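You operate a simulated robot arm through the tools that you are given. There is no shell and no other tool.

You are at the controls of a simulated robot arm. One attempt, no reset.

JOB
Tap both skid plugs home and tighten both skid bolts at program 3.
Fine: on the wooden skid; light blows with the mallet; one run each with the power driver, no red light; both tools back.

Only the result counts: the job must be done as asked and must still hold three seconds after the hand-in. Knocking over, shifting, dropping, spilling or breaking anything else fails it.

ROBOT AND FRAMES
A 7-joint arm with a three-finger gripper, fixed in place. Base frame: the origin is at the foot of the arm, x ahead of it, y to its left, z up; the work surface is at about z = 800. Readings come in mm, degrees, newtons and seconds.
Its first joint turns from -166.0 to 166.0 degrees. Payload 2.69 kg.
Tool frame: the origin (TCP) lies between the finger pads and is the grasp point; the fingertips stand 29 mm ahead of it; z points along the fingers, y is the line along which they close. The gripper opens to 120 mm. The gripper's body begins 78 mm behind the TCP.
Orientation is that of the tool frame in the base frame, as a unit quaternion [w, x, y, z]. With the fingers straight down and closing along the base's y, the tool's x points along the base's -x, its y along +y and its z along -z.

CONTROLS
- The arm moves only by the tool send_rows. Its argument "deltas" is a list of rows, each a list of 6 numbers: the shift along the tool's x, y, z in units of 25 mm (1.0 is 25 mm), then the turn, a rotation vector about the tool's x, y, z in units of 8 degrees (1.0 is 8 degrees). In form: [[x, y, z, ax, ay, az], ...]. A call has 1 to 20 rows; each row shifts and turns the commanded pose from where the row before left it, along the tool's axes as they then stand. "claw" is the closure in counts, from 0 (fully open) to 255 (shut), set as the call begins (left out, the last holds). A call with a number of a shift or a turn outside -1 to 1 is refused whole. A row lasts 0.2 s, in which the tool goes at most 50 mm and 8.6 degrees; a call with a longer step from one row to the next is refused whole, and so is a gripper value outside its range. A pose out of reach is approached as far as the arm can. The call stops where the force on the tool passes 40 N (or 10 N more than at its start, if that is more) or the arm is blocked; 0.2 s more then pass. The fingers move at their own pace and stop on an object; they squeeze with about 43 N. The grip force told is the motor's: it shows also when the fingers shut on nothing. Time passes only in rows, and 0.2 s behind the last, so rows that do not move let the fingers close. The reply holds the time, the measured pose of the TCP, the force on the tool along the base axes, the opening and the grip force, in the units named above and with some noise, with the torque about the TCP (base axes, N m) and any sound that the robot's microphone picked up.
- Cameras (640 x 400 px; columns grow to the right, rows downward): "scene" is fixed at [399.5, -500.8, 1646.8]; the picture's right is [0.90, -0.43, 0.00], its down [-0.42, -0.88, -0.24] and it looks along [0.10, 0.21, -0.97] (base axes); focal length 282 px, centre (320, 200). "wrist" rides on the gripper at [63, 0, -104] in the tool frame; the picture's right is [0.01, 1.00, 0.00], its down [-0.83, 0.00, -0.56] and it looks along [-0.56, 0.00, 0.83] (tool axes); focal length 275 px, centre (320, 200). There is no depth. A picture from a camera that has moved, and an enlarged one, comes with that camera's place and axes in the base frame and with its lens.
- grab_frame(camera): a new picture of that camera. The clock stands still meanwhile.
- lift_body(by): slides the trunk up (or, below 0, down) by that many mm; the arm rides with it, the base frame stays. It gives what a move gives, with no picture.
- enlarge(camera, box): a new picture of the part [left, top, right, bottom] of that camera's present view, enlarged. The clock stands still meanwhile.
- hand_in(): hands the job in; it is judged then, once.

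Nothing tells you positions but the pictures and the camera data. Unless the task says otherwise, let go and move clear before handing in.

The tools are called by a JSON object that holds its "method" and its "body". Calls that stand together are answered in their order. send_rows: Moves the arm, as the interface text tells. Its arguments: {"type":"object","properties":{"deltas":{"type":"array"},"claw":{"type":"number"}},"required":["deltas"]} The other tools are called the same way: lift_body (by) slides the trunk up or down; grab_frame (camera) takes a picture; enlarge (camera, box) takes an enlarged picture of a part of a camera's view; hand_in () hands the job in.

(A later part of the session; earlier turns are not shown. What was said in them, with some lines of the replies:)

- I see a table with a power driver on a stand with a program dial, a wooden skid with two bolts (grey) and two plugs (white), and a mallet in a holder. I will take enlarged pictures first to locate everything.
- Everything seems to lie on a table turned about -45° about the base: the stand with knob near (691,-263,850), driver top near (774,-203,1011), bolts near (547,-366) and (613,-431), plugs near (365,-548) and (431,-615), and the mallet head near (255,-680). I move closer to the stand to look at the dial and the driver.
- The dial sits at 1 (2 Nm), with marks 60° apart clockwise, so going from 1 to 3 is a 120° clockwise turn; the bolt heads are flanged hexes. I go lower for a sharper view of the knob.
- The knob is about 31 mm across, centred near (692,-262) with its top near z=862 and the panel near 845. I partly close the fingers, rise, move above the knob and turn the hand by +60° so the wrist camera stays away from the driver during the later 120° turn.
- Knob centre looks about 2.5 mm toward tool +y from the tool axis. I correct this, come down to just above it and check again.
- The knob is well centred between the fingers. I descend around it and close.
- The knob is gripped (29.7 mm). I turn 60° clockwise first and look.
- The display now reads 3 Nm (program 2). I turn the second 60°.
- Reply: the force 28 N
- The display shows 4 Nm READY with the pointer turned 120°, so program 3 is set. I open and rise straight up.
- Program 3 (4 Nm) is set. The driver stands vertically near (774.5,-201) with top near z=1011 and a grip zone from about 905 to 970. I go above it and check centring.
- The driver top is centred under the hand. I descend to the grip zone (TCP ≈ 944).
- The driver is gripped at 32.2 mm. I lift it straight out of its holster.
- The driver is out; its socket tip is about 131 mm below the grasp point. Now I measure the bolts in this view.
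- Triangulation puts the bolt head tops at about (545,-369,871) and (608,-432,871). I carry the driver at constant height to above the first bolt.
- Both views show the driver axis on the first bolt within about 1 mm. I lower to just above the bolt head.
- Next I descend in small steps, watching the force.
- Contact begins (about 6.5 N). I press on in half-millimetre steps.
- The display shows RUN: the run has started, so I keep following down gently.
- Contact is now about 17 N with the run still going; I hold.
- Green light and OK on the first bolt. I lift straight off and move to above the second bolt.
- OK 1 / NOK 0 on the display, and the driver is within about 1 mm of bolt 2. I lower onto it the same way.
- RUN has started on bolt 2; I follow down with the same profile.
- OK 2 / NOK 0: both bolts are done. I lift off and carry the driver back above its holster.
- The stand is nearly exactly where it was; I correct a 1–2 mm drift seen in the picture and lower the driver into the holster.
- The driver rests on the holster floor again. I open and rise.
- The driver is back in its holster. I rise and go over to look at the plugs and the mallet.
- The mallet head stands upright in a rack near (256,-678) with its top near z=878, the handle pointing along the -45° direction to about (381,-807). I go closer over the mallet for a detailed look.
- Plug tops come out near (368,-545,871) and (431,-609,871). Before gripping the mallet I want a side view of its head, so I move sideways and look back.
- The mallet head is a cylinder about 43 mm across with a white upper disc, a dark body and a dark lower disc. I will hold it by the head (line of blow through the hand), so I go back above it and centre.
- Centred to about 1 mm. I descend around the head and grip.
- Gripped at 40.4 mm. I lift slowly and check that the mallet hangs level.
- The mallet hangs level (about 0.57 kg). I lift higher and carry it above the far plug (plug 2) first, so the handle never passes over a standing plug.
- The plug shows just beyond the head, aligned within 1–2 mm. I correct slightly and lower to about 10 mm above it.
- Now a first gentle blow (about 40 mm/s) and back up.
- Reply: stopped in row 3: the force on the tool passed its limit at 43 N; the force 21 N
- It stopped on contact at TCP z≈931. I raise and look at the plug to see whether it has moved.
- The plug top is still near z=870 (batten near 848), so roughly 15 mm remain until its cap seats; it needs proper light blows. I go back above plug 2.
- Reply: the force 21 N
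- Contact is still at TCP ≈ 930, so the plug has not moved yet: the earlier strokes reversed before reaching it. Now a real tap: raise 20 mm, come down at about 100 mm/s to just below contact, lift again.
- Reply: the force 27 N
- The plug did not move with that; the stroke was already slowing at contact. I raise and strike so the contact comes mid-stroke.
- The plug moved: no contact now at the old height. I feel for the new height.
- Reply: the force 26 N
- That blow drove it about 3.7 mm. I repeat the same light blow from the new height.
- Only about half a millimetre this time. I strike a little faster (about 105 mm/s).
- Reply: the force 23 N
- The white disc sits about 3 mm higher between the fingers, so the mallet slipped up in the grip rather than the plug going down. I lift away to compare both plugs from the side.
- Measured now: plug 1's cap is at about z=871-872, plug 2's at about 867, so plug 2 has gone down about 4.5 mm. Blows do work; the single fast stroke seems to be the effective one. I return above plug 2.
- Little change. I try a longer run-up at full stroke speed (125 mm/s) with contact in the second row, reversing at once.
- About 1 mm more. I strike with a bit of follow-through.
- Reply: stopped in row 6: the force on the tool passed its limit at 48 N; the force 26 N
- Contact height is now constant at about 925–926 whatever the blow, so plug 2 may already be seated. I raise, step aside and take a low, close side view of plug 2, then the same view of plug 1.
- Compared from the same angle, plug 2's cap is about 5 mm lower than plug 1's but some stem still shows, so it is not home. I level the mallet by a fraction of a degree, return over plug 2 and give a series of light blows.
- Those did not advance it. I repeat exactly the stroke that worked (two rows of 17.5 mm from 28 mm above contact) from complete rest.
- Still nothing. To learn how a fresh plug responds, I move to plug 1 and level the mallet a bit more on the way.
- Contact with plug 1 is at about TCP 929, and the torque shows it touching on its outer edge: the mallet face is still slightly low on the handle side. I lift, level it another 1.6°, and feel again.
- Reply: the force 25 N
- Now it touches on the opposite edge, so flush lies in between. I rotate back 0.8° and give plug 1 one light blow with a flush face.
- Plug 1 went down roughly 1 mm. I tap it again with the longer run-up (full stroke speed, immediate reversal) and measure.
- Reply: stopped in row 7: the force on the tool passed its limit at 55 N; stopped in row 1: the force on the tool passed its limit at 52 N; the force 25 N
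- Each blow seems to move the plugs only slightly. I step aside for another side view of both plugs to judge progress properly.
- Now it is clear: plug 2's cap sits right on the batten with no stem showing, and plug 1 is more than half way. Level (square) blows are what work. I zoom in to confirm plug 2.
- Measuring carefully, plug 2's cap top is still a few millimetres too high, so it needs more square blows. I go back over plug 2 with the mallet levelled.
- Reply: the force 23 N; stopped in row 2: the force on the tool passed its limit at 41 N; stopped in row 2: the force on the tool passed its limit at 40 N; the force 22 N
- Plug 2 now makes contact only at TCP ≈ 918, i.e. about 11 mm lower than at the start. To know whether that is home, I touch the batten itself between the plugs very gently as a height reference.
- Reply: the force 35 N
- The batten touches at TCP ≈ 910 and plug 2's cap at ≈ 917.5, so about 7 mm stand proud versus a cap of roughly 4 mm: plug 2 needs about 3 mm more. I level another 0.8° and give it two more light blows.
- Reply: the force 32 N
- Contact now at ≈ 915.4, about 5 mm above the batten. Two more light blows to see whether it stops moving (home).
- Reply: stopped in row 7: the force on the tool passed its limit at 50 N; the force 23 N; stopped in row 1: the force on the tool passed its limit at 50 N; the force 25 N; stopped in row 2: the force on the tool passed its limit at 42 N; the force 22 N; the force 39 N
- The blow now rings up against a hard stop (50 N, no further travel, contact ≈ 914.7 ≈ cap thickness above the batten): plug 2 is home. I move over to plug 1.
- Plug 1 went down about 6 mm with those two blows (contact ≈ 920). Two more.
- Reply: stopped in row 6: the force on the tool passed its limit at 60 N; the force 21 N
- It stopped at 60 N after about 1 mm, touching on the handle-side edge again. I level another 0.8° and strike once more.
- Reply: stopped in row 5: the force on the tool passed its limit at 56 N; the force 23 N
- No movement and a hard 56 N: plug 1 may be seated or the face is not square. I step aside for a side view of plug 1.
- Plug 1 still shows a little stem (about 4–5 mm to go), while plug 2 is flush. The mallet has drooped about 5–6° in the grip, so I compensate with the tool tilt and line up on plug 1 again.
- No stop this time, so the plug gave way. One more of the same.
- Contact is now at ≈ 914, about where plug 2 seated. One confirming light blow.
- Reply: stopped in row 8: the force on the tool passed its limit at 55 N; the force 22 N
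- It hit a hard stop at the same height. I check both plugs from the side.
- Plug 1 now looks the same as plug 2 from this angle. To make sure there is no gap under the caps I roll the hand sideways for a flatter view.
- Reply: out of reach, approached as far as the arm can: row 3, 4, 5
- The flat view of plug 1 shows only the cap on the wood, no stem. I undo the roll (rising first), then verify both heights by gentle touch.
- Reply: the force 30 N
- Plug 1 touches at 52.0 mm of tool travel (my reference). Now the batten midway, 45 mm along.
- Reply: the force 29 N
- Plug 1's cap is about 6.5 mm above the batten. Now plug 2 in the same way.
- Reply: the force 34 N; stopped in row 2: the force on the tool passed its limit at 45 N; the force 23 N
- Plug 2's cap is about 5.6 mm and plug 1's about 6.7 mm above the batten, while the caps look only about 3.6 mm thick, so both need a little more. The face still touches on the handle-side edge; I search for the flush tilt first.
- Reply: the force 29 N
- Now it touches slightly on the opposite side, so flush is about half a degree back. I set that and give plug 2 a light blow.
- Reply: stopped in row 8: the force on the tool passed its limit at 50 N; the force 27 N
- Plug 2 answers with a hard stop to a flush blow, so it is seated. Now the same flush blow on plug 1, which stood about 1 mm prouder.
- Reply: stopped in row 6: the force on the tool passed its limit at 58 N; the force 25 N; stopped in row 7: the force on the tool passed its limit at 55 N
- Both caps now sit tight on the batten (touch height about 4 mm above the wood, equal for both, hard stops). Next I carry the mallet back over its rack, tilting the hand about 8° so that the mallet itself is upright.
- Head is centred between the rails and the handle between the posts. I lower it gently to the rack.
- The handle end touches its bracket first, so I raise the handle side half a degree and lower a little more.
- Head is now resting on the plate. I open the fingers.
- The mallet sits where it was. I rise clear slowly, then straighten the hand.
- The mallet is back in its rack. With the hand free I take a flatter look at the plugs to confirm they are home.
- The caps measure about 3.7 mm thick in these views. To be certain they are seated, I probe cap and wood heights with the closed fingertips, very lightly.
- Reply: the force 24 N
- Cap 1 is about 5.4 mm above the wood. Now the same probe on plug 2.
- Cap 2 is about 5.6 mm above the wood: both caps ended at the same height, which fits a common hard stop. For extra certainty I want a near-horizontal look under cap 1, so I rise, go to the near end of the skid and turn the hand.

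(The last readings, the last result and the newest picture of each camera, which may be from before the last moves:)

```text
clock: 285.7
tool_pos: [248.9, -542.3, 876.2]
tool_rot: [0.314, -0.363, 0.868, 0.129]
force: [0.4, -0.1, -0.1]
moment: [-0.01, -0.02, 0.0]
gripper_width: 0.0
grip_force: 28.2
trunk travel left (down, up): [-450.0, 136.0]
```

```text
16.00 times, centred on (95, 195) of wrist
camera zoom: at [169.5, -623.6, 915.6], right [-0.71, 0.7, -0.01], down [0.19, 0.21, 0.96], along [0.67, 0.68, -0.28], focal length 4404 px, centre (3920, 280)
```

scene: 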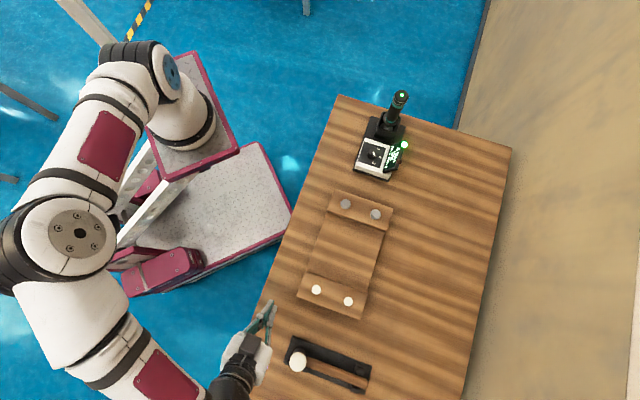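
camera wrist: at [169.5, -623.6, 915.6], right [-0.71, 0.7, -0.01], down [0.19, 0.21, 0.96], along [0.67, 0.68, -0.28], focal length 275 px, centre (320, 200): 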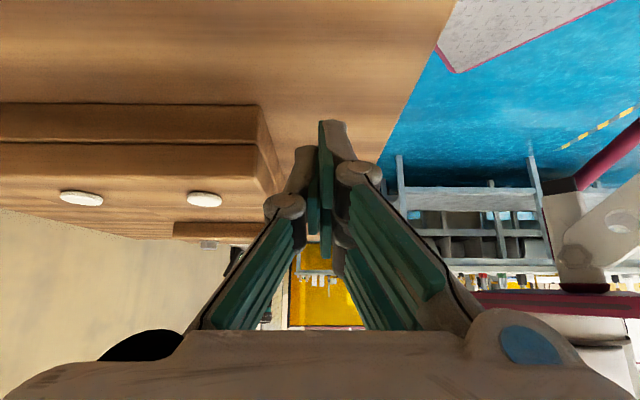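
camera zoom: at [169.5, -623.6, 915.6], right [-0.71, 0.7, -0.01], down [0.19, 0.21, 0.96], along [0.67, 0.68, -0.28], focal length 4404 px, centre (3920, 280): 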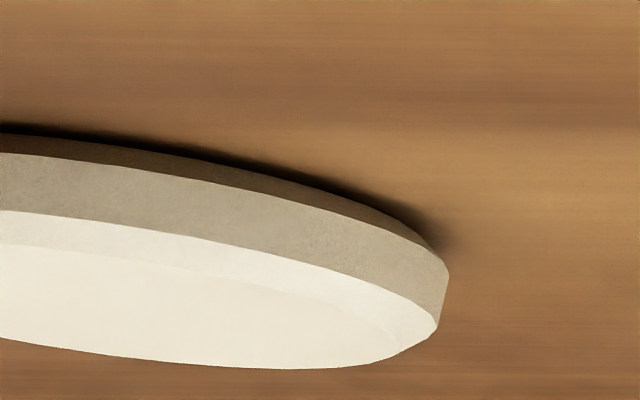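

The near-horizontal view shows both caps have a bevelled lower edge and sit on the wood with no stem showing, identical on both: the plugs are home. I withdraw upward, straighten the hand and open it.

{"method": "send_rows", "body": {"deltas": [[-0.463, 0, -0.5515, 0, 0, 0], [-0.463, 0, -0.5515, 0, 0, 0], [-0.463, 0, -0.5515, 0, 0, 0], [-0.463, 0, -0.5515, 0, 0, 0], [-0.463, 0, -0.5515, 0, 0, 0], [-0.463, 0, -0.5515, 0, 0, 0], [-0.463, 0, -0.5515, 0, 0, 0], [-0.463, 0, -0.5515, 0, 0, 0], [0, 0, 0, 0, 1.0, 0], [0, 0, 0, 0, 1.0, 0], [0, 0, 0, 0, 1.0, 0], [0, 0, 0, 0, 1.0, 0], [0, 0, 0, 0, 1.0, 0], [0, 0, -0.8, 0, 0, 0], [0, 0, -0.8, 0, 0, 0], [0, 0, 0, 0, 0, 0]], "claw": 100}}

{"method": "grab_frame", "body": {"camera": "scene"}}

{"method": "grab_frame", "body": {"camera": "wrist"}}

{"method": "enlarge", "body": {"camera": "scene", "box": [330, 80, 430, 190]}}

{"method": "enlarge", "body": {"camera": "scene", "box": [280, 180, 410, 325]}}

{"method": "enlarge", "body": {"camera": "scene", "box": [270, 320, 390, 400]}}

```text
clock: 289.1
tool_pos: [249.6, -540.1, 1060.3]
tool_rot: [-0.001, -0.387, 0.922, -0.002]
force: [-0.5, -0.4, -0.1]
moment: [-0.02, 0.03, -0.01]
gripper_width: 72.9
grip_force: 0.1
trunk travel left (down, up): [-450.0, 136.0]
```

```text
taken
```

scene: 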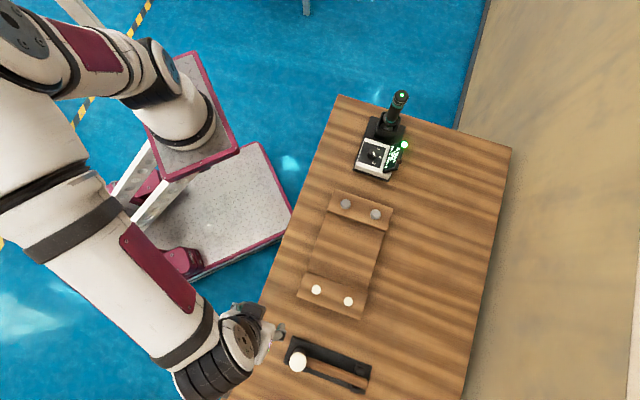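

```text
taken
camera wrist: at [205.7, -584.6, 1164.9], right [-0.72, 0.7, 0.0], down [0.58, 0.6, 0.55], along [0.39, 0.39, -0.83], focal length 275 px, centre (320, 200)
```

wrist: 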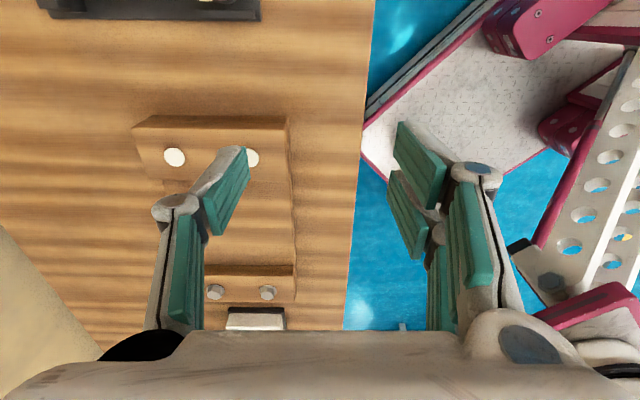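

```text
3.64 times, centred on (380, 135) of scene
camera zoom: at [399.5, -500.8, 1646.8], right [0.9, -0.43, 0.0], down [-0.42, -0.88, -0.24], along [0.1, 0.21, -0.97], focal length 1024 px, centre (102, 436)
```

zoom: 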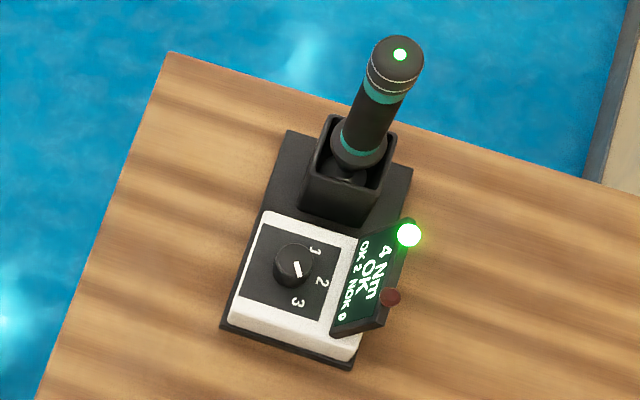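

```text
2.76 times, centred on (345, 252) of scene
camera zoom: at [399.5, -500.8, 1646.8], right [0.9, -0.43, 0.0], down [-0.42, -0.88, -0.24], along [0.1, 0.21, -0.97], focal length 777 px, centre (251, 55)
```

zoom: 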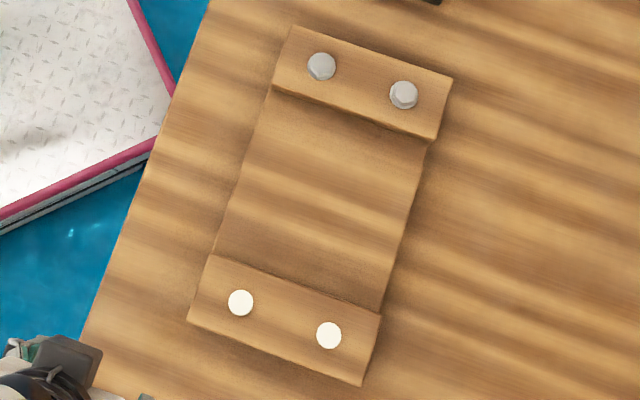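

```text
5.00 times, centred on (330, 360) of scene
camera zoom: at [399.5, -500.8, 1646.8], right [0.9, -0.43, 0.0], down [-0.42, -0.88, -0.24], along [0.1, 0.21, -0.97], focal length 1408 px, centre (270, -600)
```

zoom: 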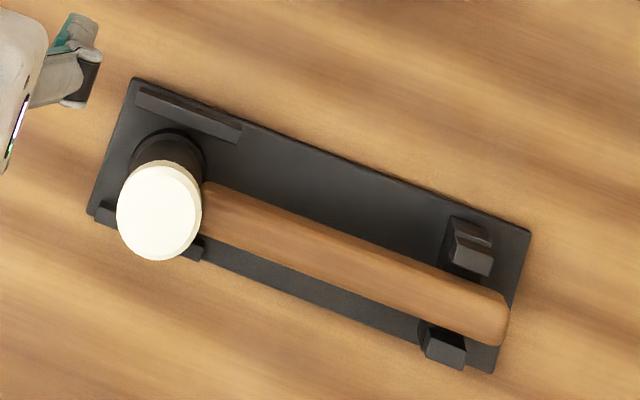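

The display reads 4 Nm, OK 2 / NOK 0 with the green light. Both plugs are seated, the skid has not moved, and the driver and mallet are back where they were. The hand is open and clear, so I hand the job in.

{"method": "hand_in", "body": {}}

```text
The job is handed in.
```

I tapped both plugs home, tightened both bolts at program 3 and put both tools back. The job is handed in; I have not seen the verdict.

- **Bolts:** I turned the dial from 1 to 3 (4 Nm) and ran the driver once on each bolt. The display ended at OK 2, NOK 0, and the red light never came on.
- **Plugs:** In close views both caps sit on the wood with no stem showing. A fingertip probe put their tops at about 5.4 and 5.7 mm above the wood, about one cap thickness. Any remaining gap is roughly half a millimetre at most.
- **Blows:** I held the mallet by its head and kept the blows at or below 125 mm/s. It slipped and tilted in the grip, so driving the plugs took many more blows than two plugs should need. The hand stopped at its force limit several times, at up to 60 N.
- **Touches beyond the blows:** I pressed the caps and the wood between them gently, first with the mallet and then with the fingertips, to measure heights.
- **Tools and skid:** The driver is back in its holster and the mallet is in its rack within a couple of millimetres. The skid has not moved in the camera views.
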